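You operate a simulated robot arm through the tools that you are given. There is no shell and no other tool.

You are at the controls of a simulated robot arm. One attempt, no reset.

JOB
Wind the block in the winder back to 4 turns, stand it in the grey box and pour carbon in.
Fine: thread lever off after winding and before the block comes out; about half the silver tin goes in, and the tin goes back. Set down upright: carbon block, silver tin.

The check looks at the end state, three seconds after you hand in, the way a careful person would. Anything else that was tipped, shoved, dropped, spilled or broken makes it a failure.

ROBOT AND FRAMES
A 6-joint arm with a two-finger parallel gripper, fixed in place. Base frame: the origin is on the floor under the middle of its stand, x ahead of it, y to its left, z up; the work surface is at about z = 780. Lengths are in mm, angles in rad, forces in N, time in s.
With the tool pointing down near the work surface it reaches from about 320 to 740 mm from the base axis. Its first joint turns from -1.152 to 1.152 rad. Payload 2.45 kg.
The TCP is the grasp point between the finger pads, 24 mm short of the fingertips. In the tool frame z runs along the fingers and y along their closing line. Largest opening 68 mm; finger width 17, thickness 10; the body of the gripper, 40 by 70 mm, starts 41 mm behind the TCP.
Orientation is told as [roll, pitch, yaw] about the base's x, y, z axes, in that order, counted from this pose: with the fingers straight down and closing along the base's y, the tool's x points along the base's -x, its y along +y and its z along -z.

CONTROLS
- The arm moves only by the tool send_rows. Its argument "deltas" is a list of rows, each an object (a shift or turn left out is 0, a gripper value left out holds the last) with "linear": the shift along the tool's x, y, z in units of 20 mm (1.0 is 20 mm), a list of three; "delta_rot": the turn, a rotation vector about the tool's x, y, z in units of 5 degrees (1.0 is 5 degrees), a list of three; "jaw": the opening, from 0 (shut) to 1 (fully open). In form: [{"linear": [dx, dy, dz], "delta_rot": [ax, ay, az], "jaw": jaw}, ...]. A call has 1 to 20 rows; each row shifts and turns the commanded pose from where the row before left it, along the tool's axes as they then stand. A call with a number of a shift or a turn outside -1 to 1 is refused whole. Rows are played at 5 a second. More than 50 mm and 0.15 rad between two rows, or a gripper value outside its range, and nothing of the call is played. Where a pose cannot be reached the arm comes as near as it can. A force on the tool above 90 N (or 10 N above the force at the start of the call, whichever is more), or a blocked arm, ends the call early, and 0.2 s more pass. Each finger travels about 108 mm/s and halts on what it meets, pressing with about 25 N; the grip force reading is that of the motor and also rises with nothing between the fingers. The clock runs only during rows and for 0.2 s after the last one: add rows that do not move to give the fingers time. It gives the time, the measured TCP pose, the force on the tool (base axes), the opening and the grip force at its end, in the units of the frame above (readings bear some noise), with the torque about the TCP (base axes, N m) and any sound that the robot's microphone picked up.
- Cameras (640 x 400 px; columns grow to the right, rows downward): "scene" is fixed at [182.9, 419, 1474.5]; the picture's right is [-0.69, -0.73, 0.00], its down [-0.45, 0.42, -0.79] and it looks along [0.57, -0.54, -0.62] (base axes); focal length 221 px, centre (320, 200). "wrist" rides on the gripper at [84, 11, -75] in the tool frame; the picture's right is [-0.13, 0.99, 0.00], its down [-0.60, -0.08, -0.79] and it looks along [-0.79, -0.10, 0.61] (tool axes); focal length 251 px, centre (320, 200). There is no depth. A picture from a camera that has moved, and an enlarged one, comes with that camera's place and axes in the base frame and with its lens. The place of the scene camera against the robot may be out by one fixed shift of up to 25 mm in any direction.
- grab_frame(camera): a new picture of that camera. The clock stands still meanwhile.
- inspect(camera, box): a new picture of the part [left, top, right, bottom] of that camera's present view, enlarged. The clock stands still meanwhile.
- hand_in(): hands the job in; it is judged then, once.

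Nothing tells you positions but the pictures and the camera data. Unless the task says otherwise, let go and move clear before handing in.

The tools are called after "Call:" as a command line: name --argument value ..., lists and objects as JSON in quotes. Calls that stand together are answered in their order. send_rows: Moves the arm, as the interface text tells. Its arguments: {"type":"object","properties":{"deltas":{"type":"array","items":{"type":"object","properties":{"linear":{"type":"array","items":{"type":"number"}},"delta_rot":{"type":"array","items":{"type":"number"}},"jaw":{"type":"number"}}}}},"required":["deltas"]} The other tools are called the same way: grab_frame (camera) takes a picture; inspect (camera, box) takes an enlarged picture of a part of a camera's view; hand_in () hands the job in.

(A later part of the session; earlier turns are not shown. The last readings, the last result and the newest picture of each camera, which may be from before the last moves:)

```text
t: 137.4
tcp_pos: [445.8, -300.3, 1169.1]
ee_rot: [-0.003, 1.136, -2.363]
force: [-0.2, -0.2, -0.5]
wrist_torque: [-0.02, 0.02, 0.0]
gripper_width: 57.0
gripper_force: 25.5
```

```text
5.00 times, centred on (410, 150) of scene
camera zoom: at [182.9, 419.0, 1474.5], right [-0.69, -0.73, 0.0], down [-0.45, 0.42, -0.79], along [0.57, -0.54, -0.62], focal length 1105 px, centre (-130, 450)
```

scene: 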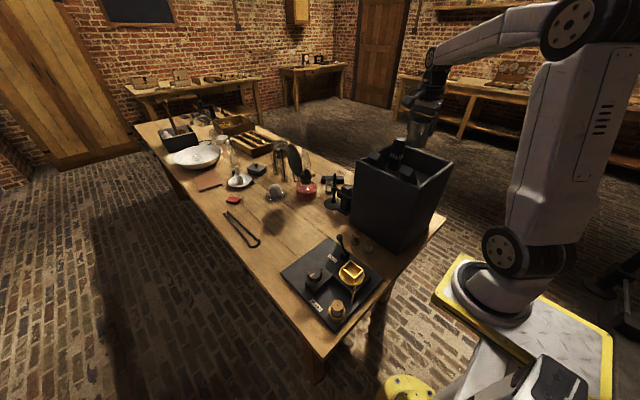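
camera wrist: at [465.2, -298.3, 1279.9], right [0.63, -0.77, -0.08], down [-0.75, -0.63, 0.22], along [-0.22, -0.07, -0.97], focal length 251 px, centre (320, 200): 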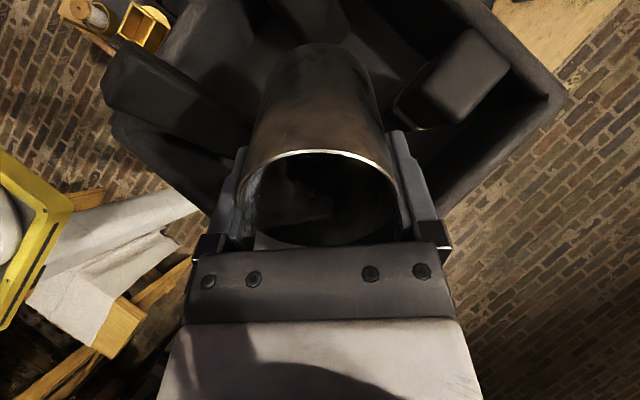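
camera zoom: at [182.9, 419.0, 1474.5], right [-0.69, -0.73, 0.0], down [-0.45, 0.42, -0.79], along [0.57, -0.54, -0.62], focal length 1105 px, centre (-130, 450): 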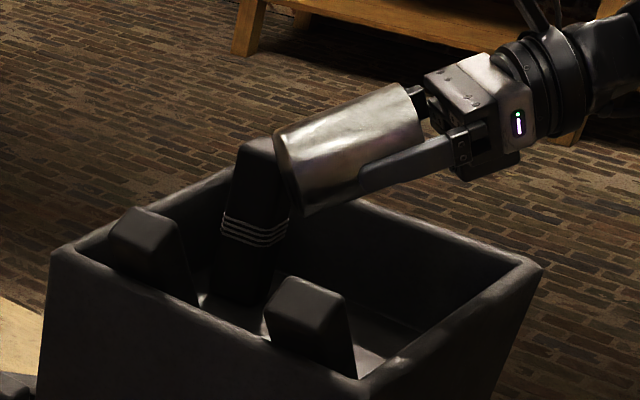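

Still nothing at 65°. I'll continue in 5° steps.

Call:
send_rows --deltas '[{"delta_rot": [0, 0.5, 0]}, {"delta_rot": [0, 0.5, 0]}, {}, {}]'

Call:
inspect --camera "wrist" --box '[230, 130, 410, 250]'

Call:
send_rows --deltas '[{"delta_rot": [0, 0.5, 0]}, {"delta_rot": [0, 0.5, 0]}, {}, {}]'

Call:
inspect --camera "wrist" --box '[230, 130, 410, 250]'

Call:
grab_frame --camera "wrist"

```text
t: 138.4
tcp_pos: [446.5, -300.8, 1168.9]
ee_rot: [-0.003, 1.221, -2.361]
force: [0.2, 0.7, -0.7]
wrist_torque: [-0.02, -0.01, -0.03]
gripper_width: 57.2
gripper_force: 25.3
```

```text
3.33 times, centred on (320, 190) of wrist
camera zoom: at [424.2, -339.0, 1272.8], right [0.67, -0.73, -0.12], down [-0.73, -0.61, -0.3], along [0.14, 0.29, -0.95], focal length 838 px, centre (320, 233)
```

zoom: 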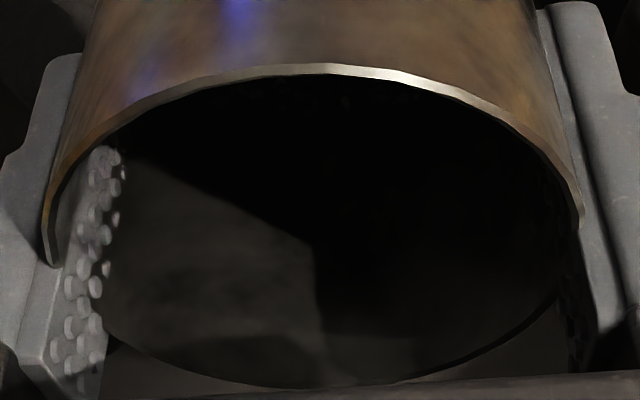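

```text
t: 139.4
tcp_pos: [447.5, -301.3, 1169.0]
ee_rot: [-0.004, 1.311, -2.363]
force: [0.1, -0.7, -1.2]
wrist_torque: [-0.02, 0.0, -0.01]
gripper_width: 57.1
gripper_force: 25.0
```

```text
3.33 times, centred on (320, 190) of wrist
camera zoom: at [418.0, -345.4, 1268.7], right [0.68, -0.73, -0.13], down [-0.71, -0.59, -0.38], along [0.2, 0.35, -0.92], focal length 838 px, centre (320, 233)
```

zoom: 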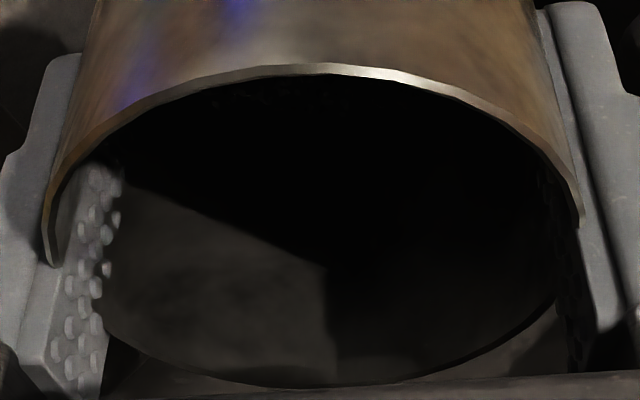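

```text
taken
camera wrist: at [418.0, -345.4, 1268.7], right [0.68, -0.73, -0.13], down [-0.71, -0.59, -0.38], along [0.2, 0.35, -0.92], focal length 251 px, centre (320, 200)
```

wrist: 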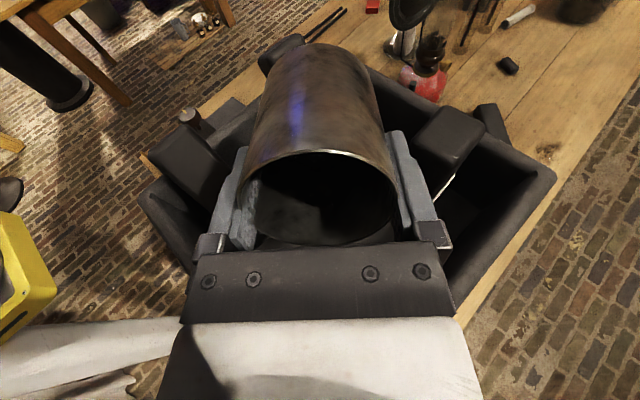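

At 75° the grains are just reaching the visible depth of the tin. Continuing in smaller steps.

Call:
send_rows --deltas '[{"delta_rot": [0, 0.5, 0]}, {"delta_rot": [0, 0.5, 0]}, {}, {}]'

Call:
inspect --camera "wrist" --box '[230, 130, 410, 250]'

Call:
send_rows --deltas '[{"delta_rot": [0, 0.5, 0]}, {"delta_rot": [0, 0.5, 0]}, {}, {}]'

Call:
inspect --camera "wrist" --box '[230, 130, 410, 250]'

Call:
inspect --camera "scene" --box '[360, 100, 460, 200]'

```text
t: 140.4
tcp_pos: [446.7, -299.9, 1168.4]
ee_rot: [-0.008, 1.398, -2.364]
force: [0.1, 0.7, -0.6]
wrist_torque: [0.02, 0.03, 0.0]
gripper_width: 57.2
gripper_force: 25.1
```

```text
3.33 times, centred on (320, 190) of wrist
camera zoom: at [411.9, -351.4, 1264.0], right [0.68, -0.72, -0.13], down [-0.68, -0.57, -0.46], along [0.26, 0.4, -0.88], focal length 838 px, centre (320, 233)
```

zoom: 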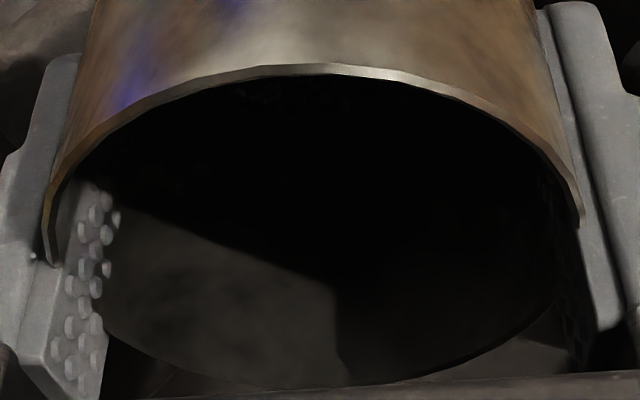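

```text
t: 141.4
tcp_pos: [446.8, -301.1, 1169.0]
ee_rot: [-0.013, 1.486, -2.371]
force: [0.6, 0.2, -1.1]
wrist_torque: [-0.05, 0.03, 0.0]
gripper_width: 57.0
gripper_force: 25.1
```

```text
3.33 times, centred on (320, 190) of wrist
camera zoom: at [406.1, -357.0, 1258.3], right [0.69, -0.71, -0.13], down [-0.65, -0.54, -0.53], along [0.31, 0.45, -0.84], focal length 838 px, centre (320, 233)
```

zoom: 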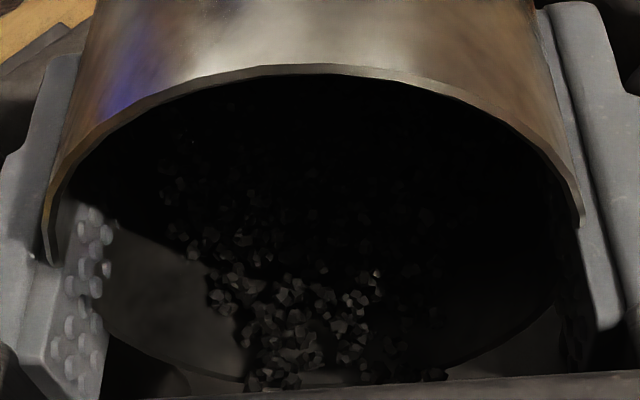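

```text
4.00 times, centred on (410, 150) of scene
camera zoom: at [182.9, 419.0, 1474.5], right [-0.69, -0.73, 0.0], down [-0.45, 0.42, -0.79], along [0.57, -0.54, -0.62], focal length 884 px, centre (-40, 400)
```

zoom: 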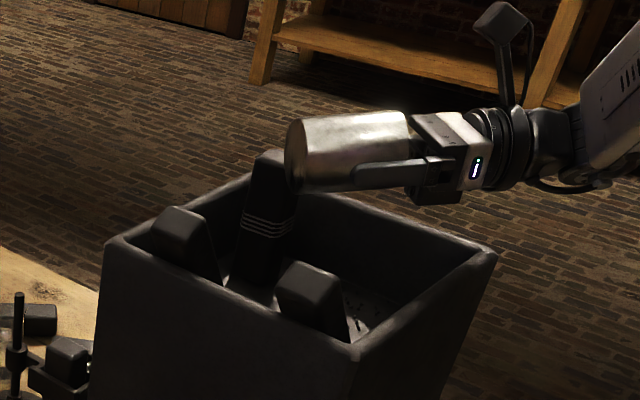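

Grains are now flowing to the lip and a few have landed in the box. I'll hold briefly and watch how much leaves.

Call:
send_rows --deltas '[{}]'

Call:
inspect --camera "wrist" --box '[230, 130, 410, 250]'

Call:
inspect --camera "scene" --box '[380, 140, 440, 200]'

```text
t: 141.8
tcp_pos: [445.1, -301.0, 1168.6]
ee_rot: [-0.011, 1.485, -2.367]
force: [0.8, -0.8, -1.1]
wrist_torque: [0.0, 0.04, 0.01]
gripper_width: 57.2
gripper_force: 25.5
```

```text
3.33 times, centred on (320, 190) of wrist
camera zoom: at [406.1, -357.0, 1258.4], right [0.69, -0.71, -0.13], down [-0.65, -0.54, -0.53], along [0.31, 0.45, -0.84], focal length 838 px, centre (320, 233)
```

zoom: 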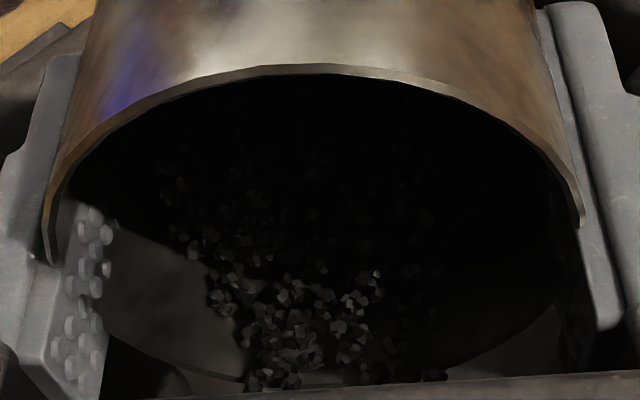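

```text
6.67 times, centred on (410, 170) of scene
camera zoom: at [182.9, 419.0, 1474.5], right [-0.69, -0.73, 0.0], down [-0.45, 0.42, -0.79], along [0.57, -0.54, -0.62], focal length 1473 px, centre (-280, 400)
```

zoom: 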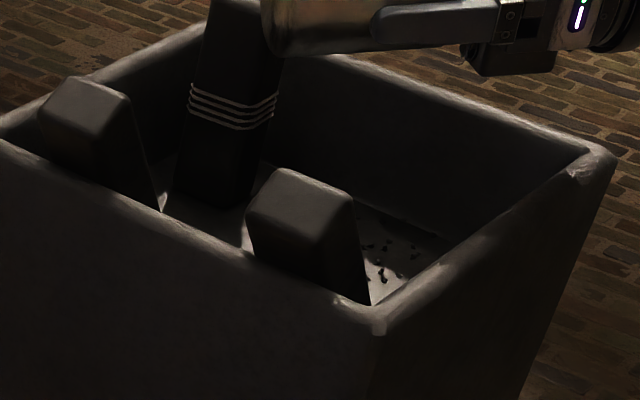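

The flow has stopped at the angle of repose with only a few grains out. The fill was about 17 mm deep, so I estimate about 92° for half. I'll go on in 2° steps.

Call:
send_rows --deltas '[{"delta_rot": [0, 0.4, 0]}, {}, {}]'

Call:
inspect --camera "wrist" --box '[230, 130, 410, 250]'

Call:
inspect --camera "scene" --box '[395, 160, 435, 190]'

```text
t: 142.6
tcp_pos: [444.6, -301.5, 1168.6]
ee_rot: [-0.022, 1.522, -2.38]
force: [1.1, 0.2, -1.3]
wrist_torque: [-0.02, 0.04, -0.01]
gripper_width: 57.1
gripper_force: 25.1
```

```text
3.33 times, centred on (320, 190) of wrist
camera zoom: at [404.1, -358.9, 1255.9], right [0.69, -0.71, -0.13], down [-0.64, -0.52, -0.56], along [0.33, 0.47, -0.82], focal length 838 px, centre (320, 233)
```

zoom: 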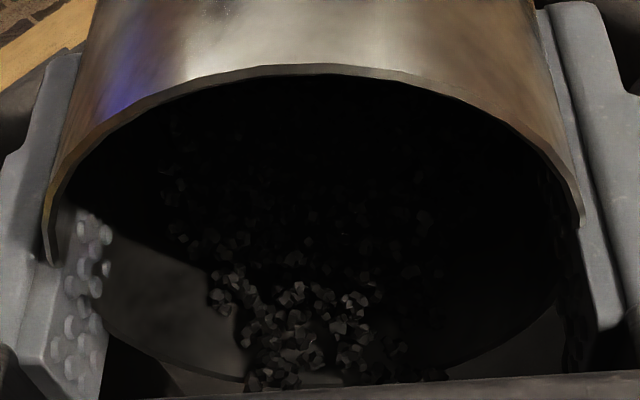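

```text
13.33 times, centred on (415, 175) of scene
camera zoom: at [182.9, 419.0, 1474.5], right [-0.69, -0.73, 0.0], down [-0.45, 0.42, -0.79], along [0.57, -0.54, -0.62], focal length 2946 px, centre (-947, 533)
```

zoom: 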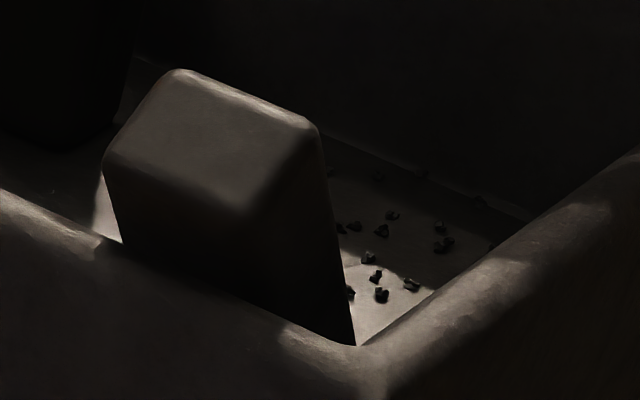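

Still just a few grains out. Next 2° step, then another look.

Call:
send_rows --deltas '[{"delta_rot": [0, 0.4, 0]}, {}, {}]'

Call:
inspect --camera "wrist" --box '[230, 130, 410, 250]'

Call:
send_rows --deltas '[{"delta_rot": [0, 0.4, 0]}, {}, {}]'

Call:
inspect --camera "wrist" --box '[230, 130, 410, 250]'

Call:
inspect --camera "scene" --box '[395, 160, 435, 190]'

```text
t: 143.4
tcp_pos: [446.7, -301.6, 1168.5]
ee_rot: [-0.046, 1.556, -2.403]
force: [0.1, -0.1, -0.5]
wrist_torque: [-0.05, 0.02, 0.01]
gripper_width: 57.1
gripper_force: 25.3
```

```text
3.33 times, centred on (320, 190) of wrist
camera zoom: at [402.2, -361.1, 1253.3], right [0.7, -0.7, -0.13], down [-0.62, -0.51, -0.59], along [0.35, 0.49, -0.8], focal length 838 px, centre (320, 233)
```

zoom: 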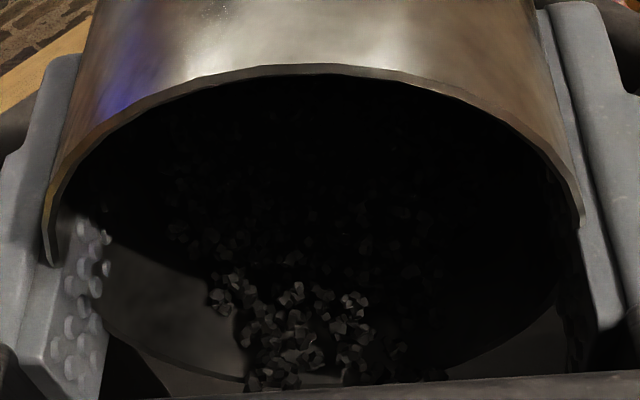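

```text
t: 144.2
tcp_pos: [447.3, -300.6, 1169.3]
ee_rot: [-3.09, 1.551, 0.834]
force: [-0.7, 0.0, -1.0]
wrist_torque: [0.01, 0.03, -0.03]
gripper_width: 57.0
gripper_force: 25.1
```

```text
3.33 times, centred on (320, 190) of wrist
camera zoom: at [400.1, -363.2, 1250.7], right [0.7, -0.7, -0.13], down [-0.61, -0.5, -0.62], along [0.37, 0.51, -0.77], focal length 838 px, centre (320, 233)
```

zoom: 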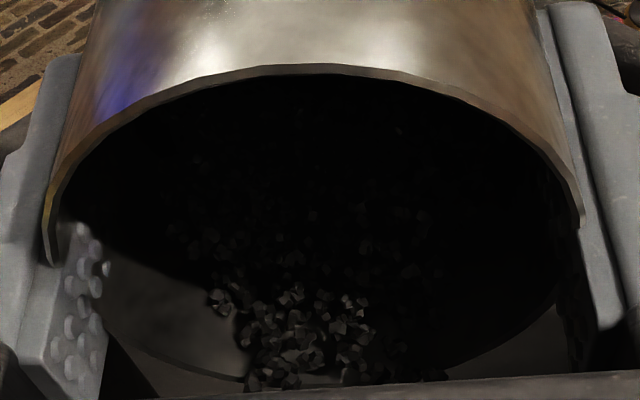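

```text
13.33 times, centred on (415, 175) of scene
camera zoom: at [182.9, 419.0, 1474.5], right [-0.69, -0.73, 0.0], down [-0.45, 0.42, -0.79], along [0.57, -0.54, -0.62], focal length 2946 px, centre (-947, 533)
```

zoom: 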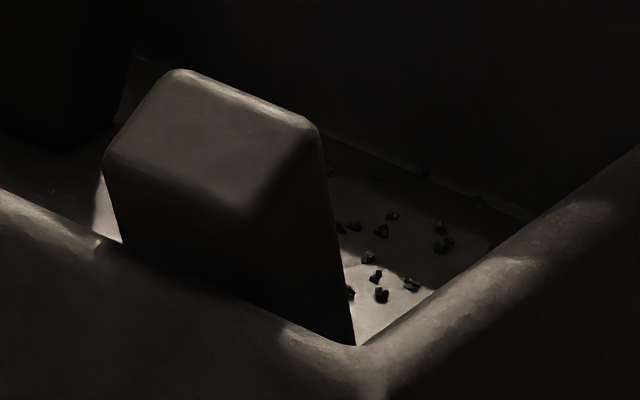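

No more has moved at 91°. I'll continue in 2° steps with close looks, since the next slide could be sudden.

Call:
send_rows --deltas '[{"delta_rot": [0, 0.4, 0]}, {}]'

Call:
inspect --camera "wrist" --box '[230, 130, 410, 250]'

Call:
send_rows --deltas '[{"delta_rot": [0, 0.4, 0]}, {}]'

Call:
inspect --camera "wrist" --box '[230, 130, 410, 250]'

```text
t: 144.8
tcp_pos: [447.2, -301.4, 1168.7]
ee_rot: [-3.13, 1.518, 0.797]
force: [-0.2, -1.0, -0.2]
wrist_torque: [-0.02, 0.02, -0.02]
gripper_width: 57.0
gripper_force: 24.9
```

```text
3.33 times, centred on (320, 190) of wrist
camera zoom: at [397.9, -365.3, 1248.1], right [0.7, -0.7, -0.13], down [-0.59, -0.48, -0.65], along [0.39, 0.53, -0.75], focal length 838 px, centre (320, 233)
```

zoom: 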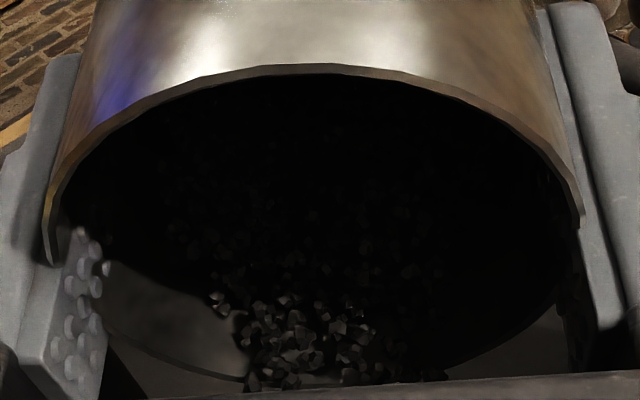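

```text
t: 145.4
tcp_pos: [446.2, -300.4, 1167.7]
ee_rot: [-3.13, 1.482, 0.795]
force: [0.6, 0.4, -0.9]
wrist_torque: [-0.02, 0.0, -0.02]
gripper_width: 57.3
gripper_force: 24.7
```

```text
3.33 times, centred on (320, 190) of wrist
camera zoom: at [395.8, -367.5, 1245.2], right [0.71, -0.69, -0.13], down [-0.58, -0.46, -0.67], along [0.41, 0.55, -0.73], focal length 838 px, centre (320, 233)
```

zoom: 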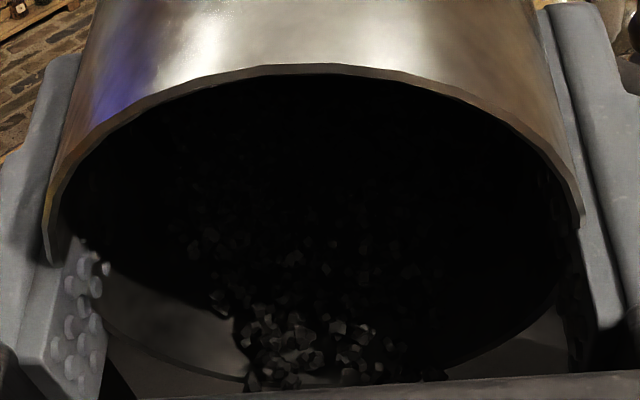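

Still held at 95°. Continuing.

Call:
send_rows --deltas '[{"delta_rot": [0, 0.4, 0]}, {}]'

Call:
inspect --camera "wrist" --box '[230, 130, 410, 250]'

Call:
send_rows --deltas '[{"delta_rot": [0, 0.4, 0]}, {}]'

Call:
inspect --camera "wrist" --box '[230, 130, 410, 250]'

Call:
inspect --camera "scene" --box '[360, 100, 460, 200]'

```text
t: 146.0
tcp_pos: [447.0, -300.7, 1168.1]
ee_rot: [-3.134, 1.448, 0.791]
force: [0.5, 0.3, -0.3]
wrist_torque: [0.01, -0.01, 0.0]
gripper_width: 57.1
gripper_force: 25.2
```

```text
3.33 times, centred on (320, 190) of wrist
camera zoom: at [393.8, -369.2, 1242.3], right [0.71, -0.69, -0.13], down [-0.56, -0.45, -0.7], along [0.42, 0.57, -0.7], focal length 838 px, centre (320, 233)
```

zoom: 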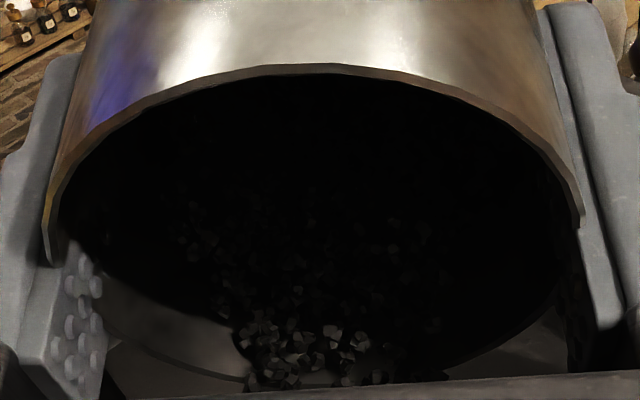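

```text
t: 146.6
tcp_pos: [446.3, -300.8, 1169.4]
ee_rot: [-3.137, 1.412, 0.785]
force: [-1.0, -0.3, -1.3]
wrist_torque: [-0.03, 0.02, 0.0]
gripper_width: 57.1
gripper_force: 25.2
```

```text
3.33 times, centred on (320, 190) of wrist
camera zoom: at [391.9, -371.1, 1239.6], right [0.71, -0.69, -0.13], down [-0.54, -0.43, -0.72], along [0.44, 0.59, -0.68], focal length 838 px, centre (320, 233)
```

zoom: 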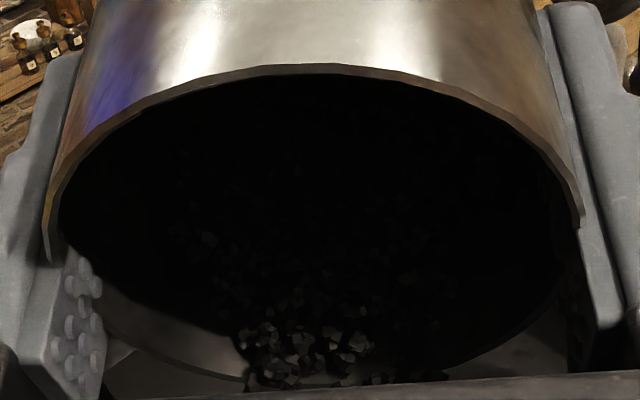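

```text
4.00 times, centred on (410, 150) of scene
camera zoom: at [182.9, 419.0, 1474.5], right [-0.69, -0.73, 0.0], down [-0.45, 0.42, -0.79], along [0.57, -0.54, -0.62], focal length 884 px, centre (-40, 400)
```

zoom: 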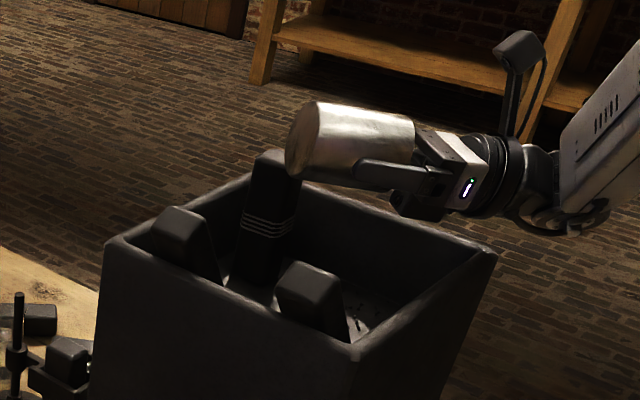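

At 99° the grains hold together; the wrist is getting close to the box corner level, so I'll raise 25 mm and tilt on gently.

Call:
send_rows --deltas '[{"linear": [0.4, 0, 0.06]}, {"linear": [0.5, 0, 0.08]}, {"linear": [0.35, 0, 0.06]}, {}]'

Call:
send_rows --deltas '[{"delta_rot": [0, 0.4, 0]}, {}]'

Call:
inspect --camera "wrist" --box '[230, 130, 410, 250]'

Call:
inspect --camera "scene" --box '[395, 160, 435, 190]'

```text
t: 147.6
tcp_pos: [445.5, -302.3, 1196.1]
ee_rot: [-3.135, 1.411, 0.787]
force: [0.8, -0.1, -1.4]
wrist_torque: [-0.05, 0.01, 0.03]
gripper_width: 56.9
gripper_force: 25.1
```

```text
t: 148.2
tcp_pos: [446.4, -301.9, 1194.5]
ee_rot: [-3.138, 1.377, 0.786]
force: [-0.4, -0.5, -2.0]
wrist_torque: [-0.04, 0.02, 0.02]
gripper_width: 57.1
gripper_force: 25.1
```

```text
3.33 times, centred on (320, 190) of wrist
camera zoom: at [390.4, -373.0, 1261.8], right [0.72, -0.68, -0.13], down [-0.52, -0.41, -0.75], along [0.46, 0.6, -0.65], focal length 838 px, centre (320, 233)
```

zoom: 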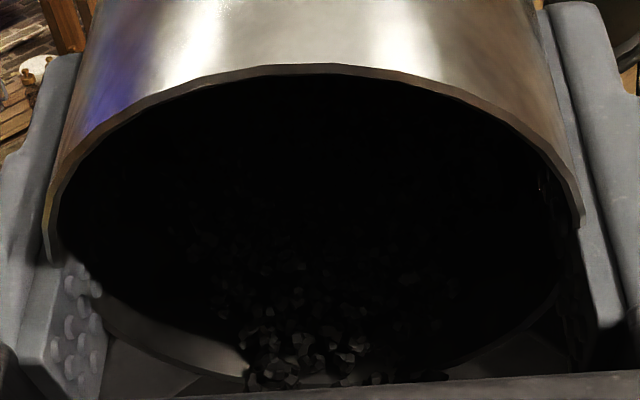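

```text
13.33 times, centred on (415, 175) of scene
camera zoom: at [182.9, 419.0, 1474.5], right [-0.69, -0.73, 0.0], down [-0.45, 0.42, -0.79], along [0.57, -0.54, -0.62], focal length 2946 px, centre (-947, 533)
```

zoom: 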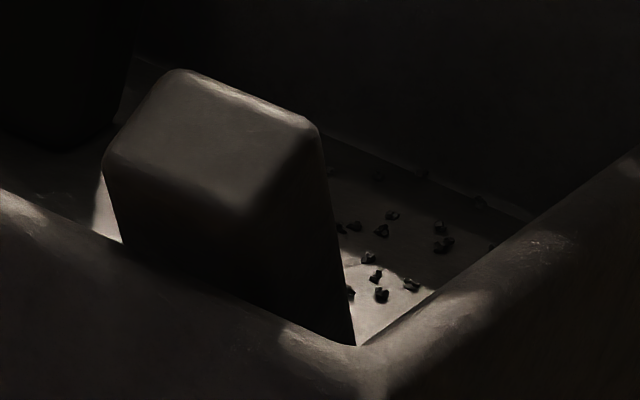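

Only the first few grains are out; the rest cling at 101°. I'll keep tilting in small steps.

Call:
send_rows --deltas '[{"delta_rot": [0, 0.5, 0]}, {}]'

Call:
inspect --camera "wrist" --box '[230, 130, 410, 250]'

Call:
send_rows --deltas '[{"delta_rot": [0, 0.5, 0]}, {}]'

Call:
inspect --camera "wrist" --box '[230, 130, 410, 250]'

Call:
inspect --camera "scene" --box '[360, 100, 460, 200]'

```text
t: 148.8
tcp_pos: [447.4, -299.9, 1195.2]
ee_rot: [-3.139, 1.335, 0.787]
force: [-0.3, 0.3, -0.4]
wrist_torque: [-0.05, 0.07, -0.02]
gripper_width: 57.2
gripper_force: 25.2
```

```text
3.33 times, centred on (320, 190) of wrist
camera zoom: at [388.6, -375.1, 1257.9], right [0.72, -0.68, -0.13], down [-0.5, -0.39, -0.77], along [0.48, 0.62, -0.62], focal length 838 px, centre (320, 233)
```

zoom: 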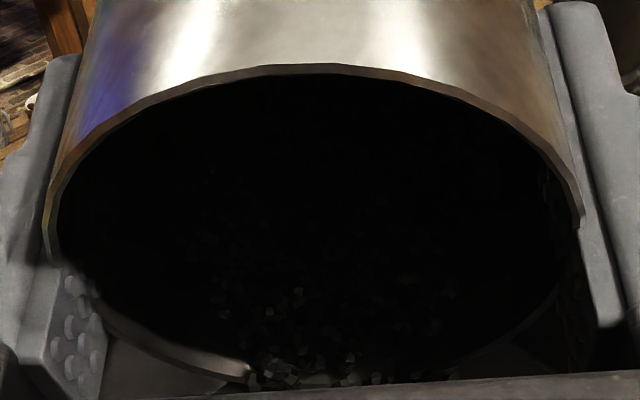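

```text
t: 149.4
tcp_pos: [445.3, -301.3, 1193.7]
ee_rot: [-3.138, 1.291, 0.786]
force: [-0.5, 0.0, -1.0]
wrist_torque: [-0.03, -0.01, -0.03]
gripper_width: 57.3
gripper_force: 25.2
```

```text
3.33 times, centred on (320, 190) of wrist
camera zoom: at [386.5, -377.0, 1253.7], right [0.72, -0.68, -0.12], down [-0.48, -0.36, -0.8], along [0.5, 0.64, -0.59], focal length 838 px, centre (320, 233)
```

zoom: 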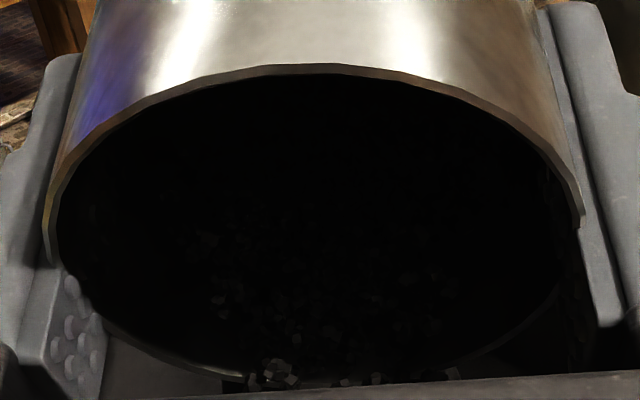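

```text
4.00 times, centred on (410, 150) of scene
camera zoom: at [182.9, 419.0, 1474.5], right [-0.69, -0.73, 0.0], down [-0.45, 0.42, -0.79], along [0.57, -0.54, -0.62], focal length 884 px, centre (-40, 400)
```

zoom: 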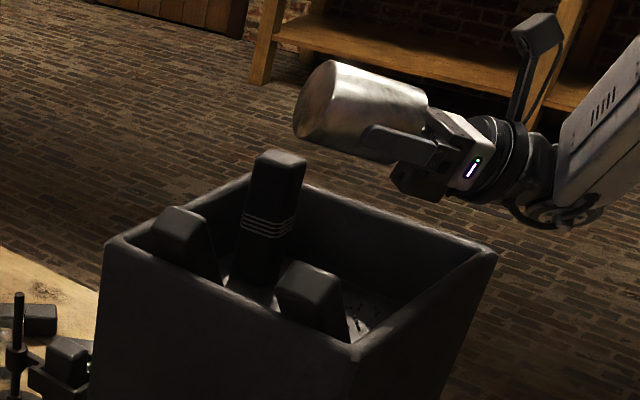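

The pile is stuck by friction at 106°, and a sudden slide here could empty too much. I'll go back to about 96° and use gentle shakes along the tin's axis instead.

Call:
send_rows --deltas '[{"delta_rot": [0, -1, 0]}, {"delta_rot": [0, -1, 0]}, {}, {"linear": [0, 0, 0.5]}, {"linear": [0, 0, -0.5]}, {"linear": [0, 0, 0.5]}, {"linear": [0, 0, -0.5]}, {}]'

Call:
inspect --camera "wrist" --box '[230, 130, 410, 250]'

Call:
inspect --camera "scene" --box '[395, 160, 435, 190]'

```text
t: 151.2
tcp_pos: [445.1, -301.4, 1194.4]
ee_rot: [-3.132, 1.466, 0.791]
force: [-0.1, 0.1, -0.4]
wrist_torque: [-0.02, 0.04, -0.01]
gripper_width: 57.0
gripper_force: 25.0
```

```text
3.33 times, centred on (320, 190) of wrist
camera zoom: at [394.6, -368.4, 1268.9], right [0.71, -0.69, -0.13], down [-0.57, -0.46, -0.68], along [0.42, 0.56, -0.72], focal length 838 px, centre (320, 233)
```

zoom: 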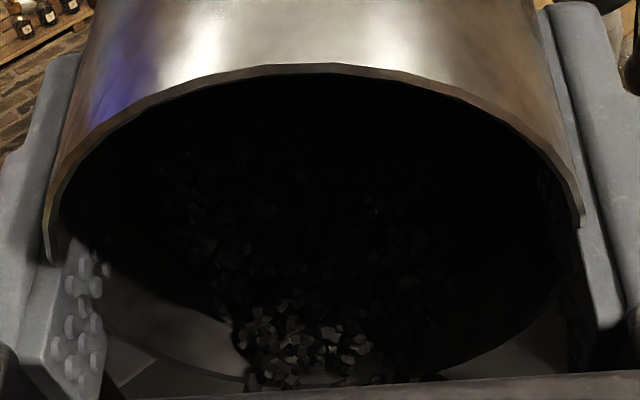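

```text
13.33 times, centred on (415, 175) of scene
camera zoom: at [182.9, 419.0, 1474.5], right [-0.69, -0.73, 0.0], down [-0.45, 0.42, -0.79], along [0.57, -0.54, -0.62], focal length 2946 px, centre (-947, 533)
```

zoom: 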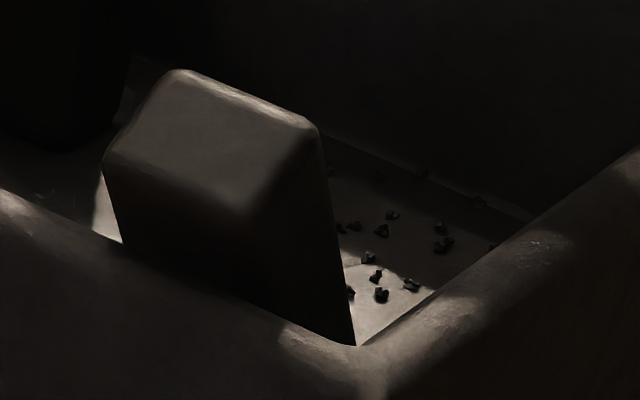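

The grains shift a little, but none came out. I'll use a stronger 20 mm shake.

Call:
send_rows --deltas '[{"linear": [0, 0, 1]}, {"linear": [0, 0, -1]}, {"linear": [0, 0, 1]}, {"linear": [0, 0, -1]}, {}]'

Call:
inspect --camera "wrist" --box '[230, 130, 410, 250]'

Call:
inspect --camera "scene" --box '[395, 160, 435, 190]'

```text
t: 152.4
tcp_pos: [445.9, -302.0, 1194.3]
ee_rot: [-3.132, 1.463, 0.793]
force: [-0.7, -0.1, -1.1]
wrist_torque: [0.0, 0.0, 0.03]
gripper_width: 56.7
gripper_force: 24.3
```

```text
3.33 times, centred on (320, 190) of wrist
camera zoom: at [394.5, -368.8, 1269.2], right [0.71, -0.69, -0.13], down [-0.57, -0.46, -0.68], along [0.42, 0.56, -0.72], focal length 838 px, centre (320, 233)
```

zoom: 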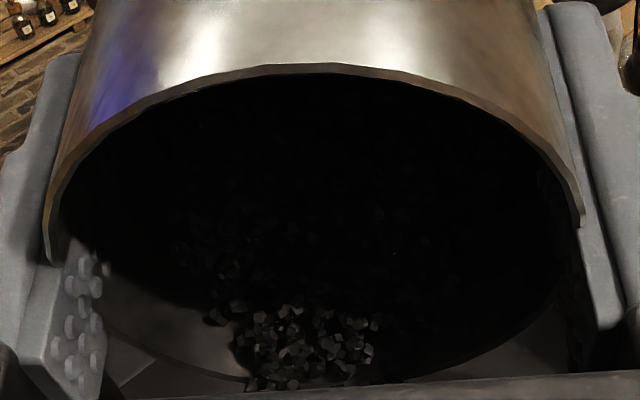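

```text
13.33 times, centred on (415, 175) of scene
camera zoom: at [182.9, 419.0, 1474.5], right [-0.69, -0.73, 0.0], down [-0.45, 0.42, -0.79], along [0.57, -0.54, -0.62], focal length 2946 px, centre (-947, 533)
```

zoom: 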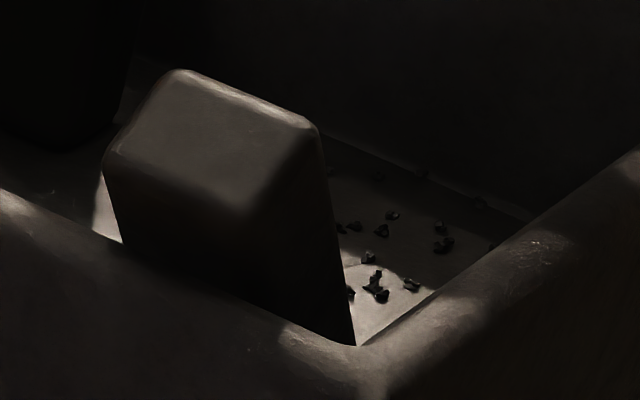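

Shaking loosens a few grains. I'll add 5° of tilt and repeat the shake.

Call:
send_rows --deltas '[{"delta_rot": [0, 1, 0]}, {"linear": [0, 0, 1]}, {"linear": [0, 0, -1]}, {"linear": [0, 0, 1]}, {"linear": [0, 0, -1]}, {}]'

Call:
inspect --camera "wrist" --box '[230, 130, 410, 250]'

Call:
inspect --camera "scene" --box '[395, 160, 435, 190]'

```text
t: 153.8
tcp_pos: [445.7, -299.9, 1194.2]
ee_rot: [-3.137, 1.377, 0.787]
force: [0.1, -1.1, -0.6]
wrist_torque: [-0.05, 0.02, 0.02]
gripper_width: 56.8
gripper_force: 25.1
```

```text
3.33 times, centred on (320, 190) of wrist
camera zoom: at [390.0, -373.0, 1261.6], right [0.72, -0.69, -0.13], down [-0.53, -0.41, -0.75], along [0.46, 0.6, -0.65], focal length 838 px, centre (320, 233)
```

zoom: 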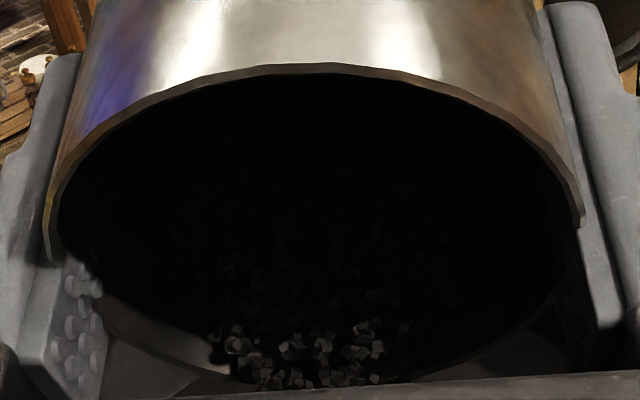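

```text
13.33 times, centred on (415, 175) of scene
camera zoom: at [182.9, 419.0, 1474.5], right [-0.69, -0.73, 0.0], down [-0.45, 0.42, -0.79], along [0.57, -0.54, -0.62], focal length 2946 px, centre (-947, 533)
```

zoom: 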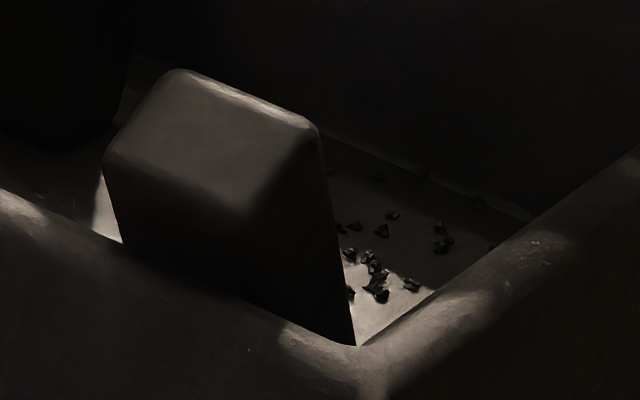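

Now more grains fall with each shake, and they land inside the box. I'll tilt 3° more and shake a few more cycles.

Call:
send_rows --deltas '[{"delta_rot": [0, 0.6, 0]}, {"linear": [0, 0, 1]}, {"linear": [0, 0, -1]}, {"linear": [0, 0, 1]}, {"linear": [0, 0, -1]}, {"linear": [0, 0, 1]}, {"linear": [0, 0, -1]}, {}]'

Call:
inspect --camera "wrist" --box '[230, 130, 410, 250]'

Call:
inspect --camera "scene" --box '[395, 160, 435, 190]'

```text
t: 155.6
tcp_pos: [445.2, -301.6, 1193.1]
ee_rot: [-3.135, 1.325, 0.788]
force: [0.7, 0.5, -1.3]
wrist_torque: [-0.01, 0.0, 0.01]
gripper_width: 56.8
gripper_force: 24.7
```

```text
3.33 times, centred on (320, 190) of wrist
camera zoom: at [387.7, -375.7, 1256.0], right [0.72, -0.68, -0.13], down [-0.5, -0.38, -0.78], along [0.48, 0.63, -0.61], focal length 838 px, centre (320, 233)
```

zoom: 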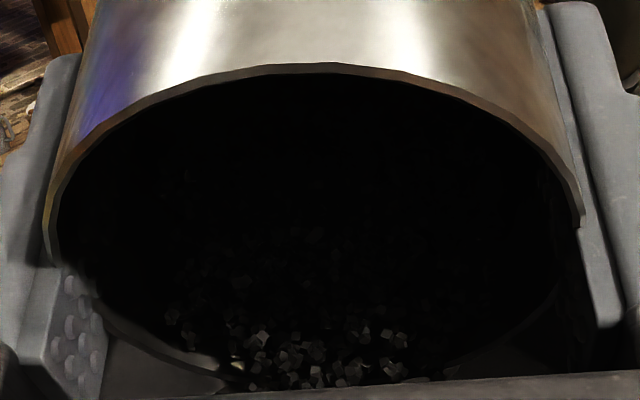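

```text
13.33 times, centred on (415, 175) of scene
camera zoom: at [182.9, 419.0, 1474.5], right [-0.69, -0.73, 0.0], down [-0.45, 0.42, -0.79], along [0.57, -0.54, -0.62], focal length 2946 px, centre (-947, 533)
```

zoom: 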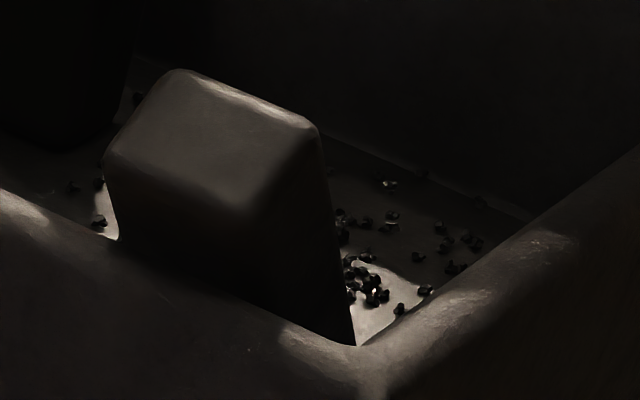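

Flow is increasing under control and stays inside the box. Three more shake cycles here.

Call:
send_rows --deltas '[{"linear": [0, 0, 1]}, {"linear": [0, 0, -1]}, {"linear": [0, 0, 1]}, {"linear": [0, 0, -1]}, {"linear": [0, 0, 1]}, {"linear": [0, 0, -1]}, {}]'

Call:
inspect --camera "wrist" --box '[230, 130, 410, 250]'

Call:
inspect --camera "scene" --box '[360, 130, 440, 200]'

Call:
grab_frame --camera "wrist"

```text
t: 157.2
tcp_pos: [445.8, -302.2, 1194.6]
ee_rot: [-3.135, 1.325, 0.786]
force: [1.1, -0.1, -1.6]
wrist_torque: [-0.03, 0.03, 0.01]
gripper_width: 56.8
gripper_force: 24.8
```

```text
3.33 times, centred on (320, 190) of wrist
camera zoom: at [387.8, -375.7, 1256.9], right [0.72, -0.68, -0.13], down [-0.5, -0.38, -0.78], along [0.48, 0.63, -0.61], focal length 838 px, centre (320, 233)
```

zoom: 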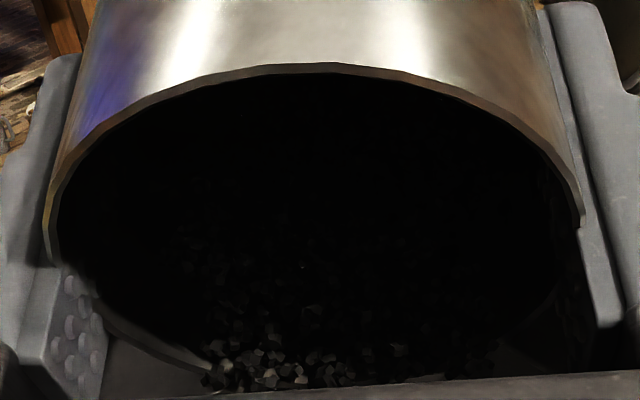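

```text
5.71 times, centred on (400, 165) of scene
camera zoom: at [182.9, 419.0, 1474.5], right [-0.69, -0.73, 0.0], down [-0.45, 0.42, -0.79], along [0.57, -0.54, -0.62], focal length 1263 px, centre (-137, 400)
```

zoom: 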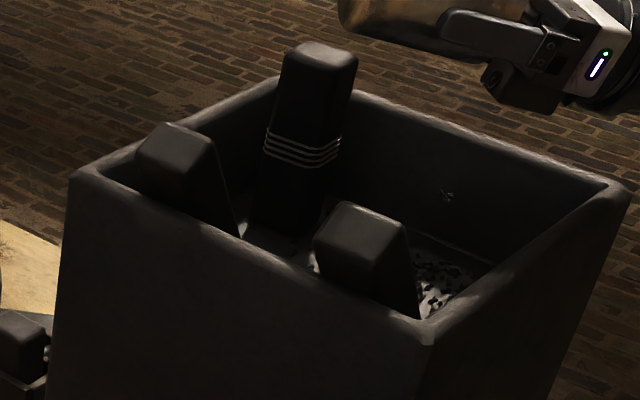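

```text
taken
camera wrist: at [387.8, -375.7, 1256.9], right [0.72, -0.68, -0.13], down [-0.5, -0.38, -0.78], along [0.48, 0.63, -0.61], focal length 251 px, centre (320, 200)
```

wrist: 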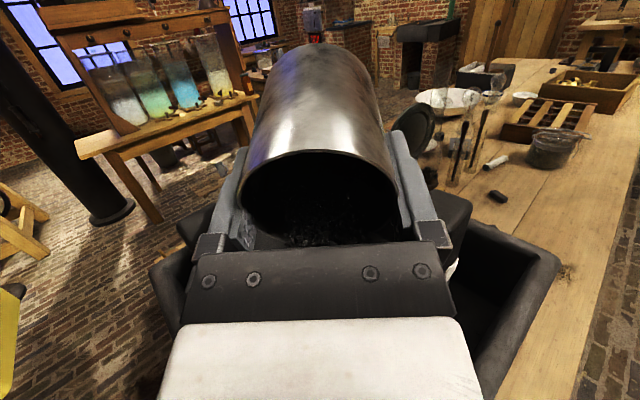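

Carbon is falling steadily inside the box. Three more cycles, then I'll tilt back and judge how much is left.

Call:
send_rows --deltas '[{"linear": [0, 0, 1]}, {"linear": [0, 0, -1]}, {"linear": [0, 0, 1]}, {"linear": [0, 0, -1]}, {"linear": [0, 0, 1]}, {"linear": [0, 0, -1]}, {}]'

Call:
inspect --camera "wrist" --box '[230, 130, 410, 250]'

Call:
inspect --camera "scene" --box '[395, 160, 435, 190]'

```text
t: 158.8
tcp_pos: [447.0, -300.2, 1194.7]
ee_rot: [-3.137, 1.324, 0.787]
force: [-0.4, -0.9, -0.9]
wrist_torque: [0.0, 0.04, 0.0]
gripper_width: 57.0
gripper_force: 25.2
```

```text
3.33 times, centred on (320, 190) of wrist
camera zoom: at [387.6, -374.8, 1256.4], right [0.72, -0.68, -0.13], down [-0.5, -0.38, -0.78], along [0.48, 0.62, -0.61], focal length 838 px, centre (320, 233)
```

zoom: 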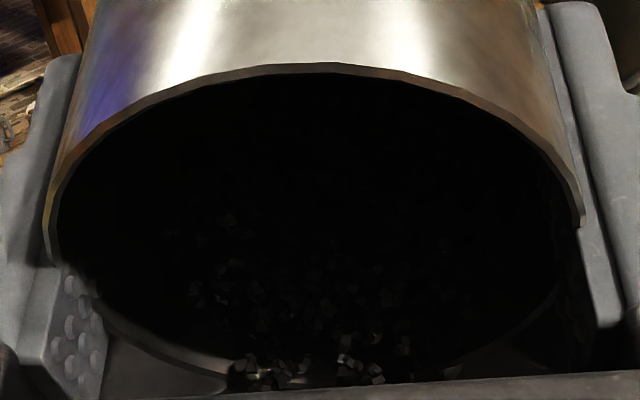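

```text
13.33 times, centred on (415, 175) of scene
camera zoom: at [182.9, 419.0, 1474.5], right [-0.69, -0.73, 0.0], down [-0.45, 0.42, -0.79], along [0.57, -0.54, -0.62], focal length 2946 px, centre (-947, 533)
```

zoom: 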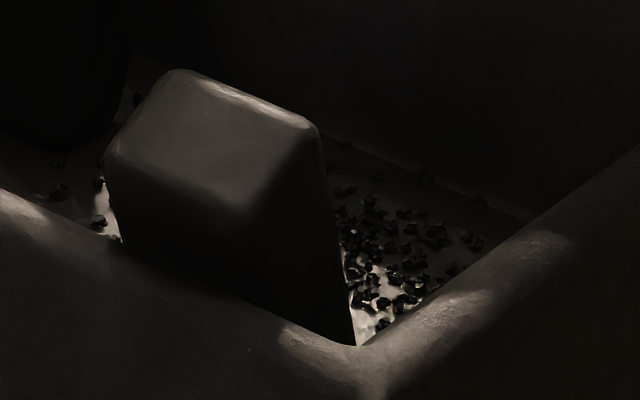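

A good pile is forming. I'll tilt the tin back upright over the box and level the grains to see how much is left.

Call:
send_rows --deltas '[{"delta_rot": [0, -1, 0]}, {"delta_rot": [0, -1, 0]}, {"delta_rot": [0, -1, 0]}, {"delta_rot": [0, -1, 0]}, {"delta_rot": [0, -1, 0]}, {"delta_rot": [0, -1, 0]}, {"delta_rot": [0, -1, 0]}, {"delta_rot": [0, -1, 0]}, {"delta_rot": [0, -1, 0]}, {"delta_rot": [0, -1, 0]}, {"delta_rot": [0, -1, 0]}, {"delta_rot": [0, -1, 0]}, {"delta_rot": [0, -1, 0]}, {"delta_rot": [0, -1, 0]}, {"delta_rot": [0, -1, 0]}, {"delta_rot": [0, -1, 0]}, {"delta_rot": [0, -1, 0]}, {"delta_rot": [0, -1, 0]}, {"delta_rot": [0, -1, 0]}, {}]'

Call:
inspect --camera "wrist" --box '[230, 130, 410, 250]'

Call:
grab_frame --camera "wrist"

Call:
inspect --camera "scene" --box '[350, 80, 460, 200]'

```text
t: 163.0
tcp_pos: [445.8, -301.7, 1195.2]
ee_rot: [0.0, 0.156, -2.36]
force: [0.7, 0.3, -1.0]
wrist_torque: [-0.02, 0.02, 0.0]
gripper_width: 56.7
gripper_force: 25.2
```

```text
3.33 times, centred on (320, 190) of wrist
camera zoom: at [504.6, -259.3, 1281.1], right [0.61, -0.79, -0.02], down [-0.57, -0.45, 0.69], along [-0.56, -0.41, -0.72], focal length 838 px, centre (320, 233)
```

zoom: 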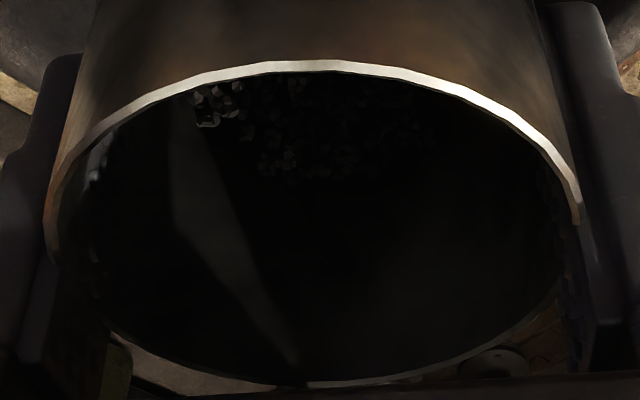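

```text
taken
camera wrist: at [504.6, -259.3, 1281.1], right [0.61, -0.79, -0.02], down [-0.57, -0.45, 0.69], along [-0.56, -0.41, -0.72], focal length 251 px, centre (320, 200)
```

wrist: 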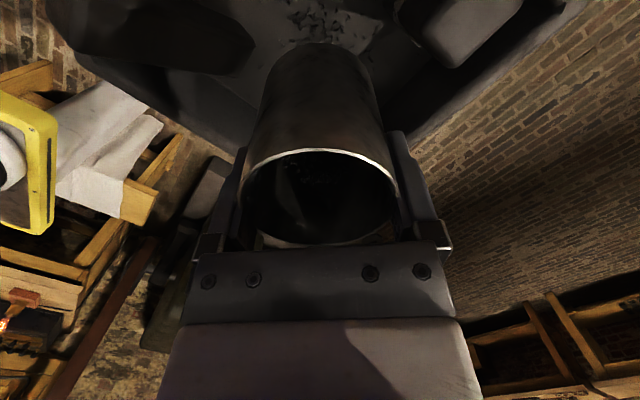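

```text
3.33 times, centred on (405, 140) of scene
camera zoom: at [182.9, 419.0, 1474.5], right [-0.69, -0.73, 0.0], down [-0.45, 0.42, -0.79], along [0.57, -0.54, -0.62], focal length 737 px, centre (37, 400)
```

zoom: 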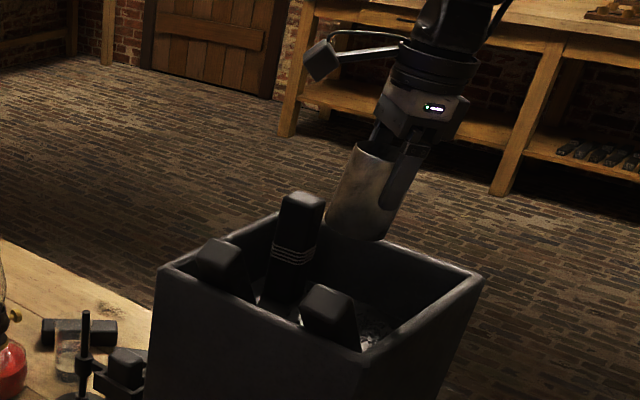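

The remaining grains have heaped against one side. I'll bring it fully upright and shake sideways a little to level them.

Call:
send_rows --deltas '[{"delta_rot": [0, -0.9, 0]}, {"delta_rot": [0, -0.89, 0]}, {"linear": [1, 0, 0]}, {"linear": [-1, 0, 0]}, {"linear": [1, 0, 0]}, {"linear": [-1, 0, 0]}, {"linear": [1, 0, 0]}, {"linear": [-1, 0, 0]}, {"linear": [0, 0.8, 0]}, {"linear": [0, -0.8, 0]}, {"linear": [0, 0.8, 0]}, {"linear": [0, -0.8, 0]}, {"linear": [1, 0, 0]}, {"linear": [-1, 0, 0]}, {"linear": [1, 0, 0]}, {"linear": [-1, 0, 0]}, {}]'

Call:
inspect --camera "wrist" --box '[230, 130, 410, 250]'

```text
t: 166.6
tcp_pos: [444.9, -300.8, 1194.9]
ee_rot: [-0.003, 0.002, -2.36]
force: [0.0, 0.6, -0.5]
wrist_torque: [0.0, 0.0, 0.02]
gripper_width: 57.0
gripper_force: 25.5
```

```text
3.33 times, centred on (320, 190) of wrist
camera zoom: at [512.7, -250.6, 1268.7], right [0.61, -0.79, 0.0], down [-0.48, -0.37, 0.79], along [-0.63, -0.48, -0.61], focal length 838 px, centre (320, 233)
```

zoom: 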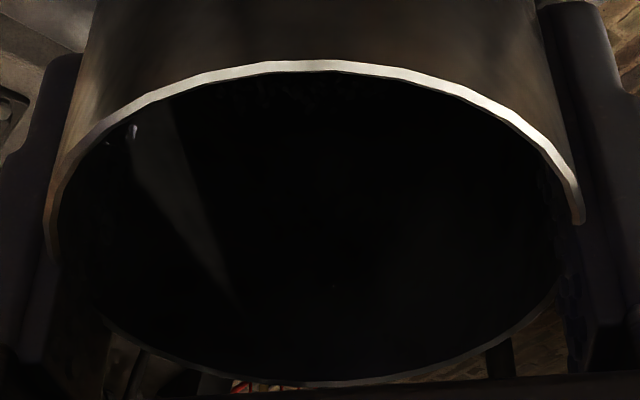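

Grains are only faintly visible at the far edge now. I'll zoom in more to judge the level.

Call:
inspect --camera "wrist" --box '[280, 140, 360, 190]'

Call:
inspect --camera "scene" --box '[385, 110, 425, 140]'

Call:
inspect --camera "wrist" --box '[240, 0, 420, 60]'

```text
8.00 times, centred on (320, 165) of wrist
camera zoom: at [512.7, -250.6, 1268.7], right [0.61, -0.79, 0.0], down [-0.48, -0.37, 0.79], along [-0.63, -0.48, -0.61], focal length 2012 px, centre (320, 480)
```

zoom: 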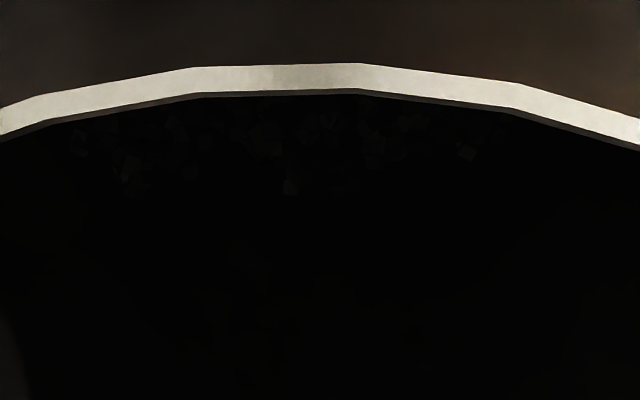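

```text
13.33 times, centred on (405, 125) of scene
camera zoom: at [182.9, 419.0, 1474.5], right [-0.69, -0.73, 0.0], down [-0.45, 0.42, -0.79], along [0.57, -0.54, -0.62], focal length 2946 px, centre (-813, 1200)
```

zoom: 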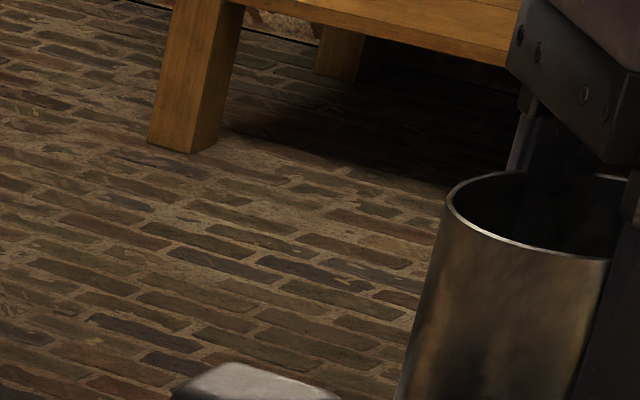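

```text
3.56 times, centred on (330, 30) of wrist
camera zoom: at [512.7, -250.6, 1268.7], right [0.61, -0.79, 0.0], down [-0.48, -0.37, 0.79], along [-0.63, -0.48, -0.61], focal length 894 px, centre (284, 804)
```

zoom: 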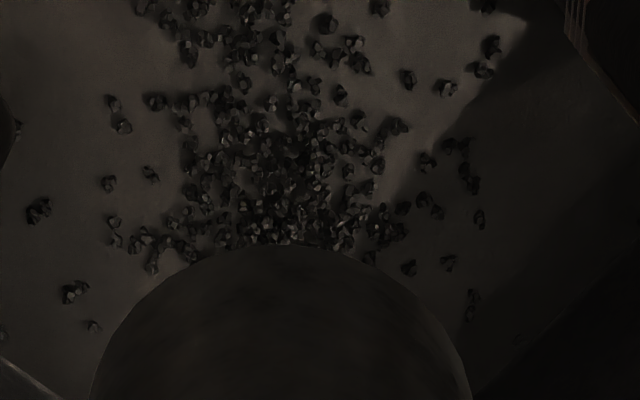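

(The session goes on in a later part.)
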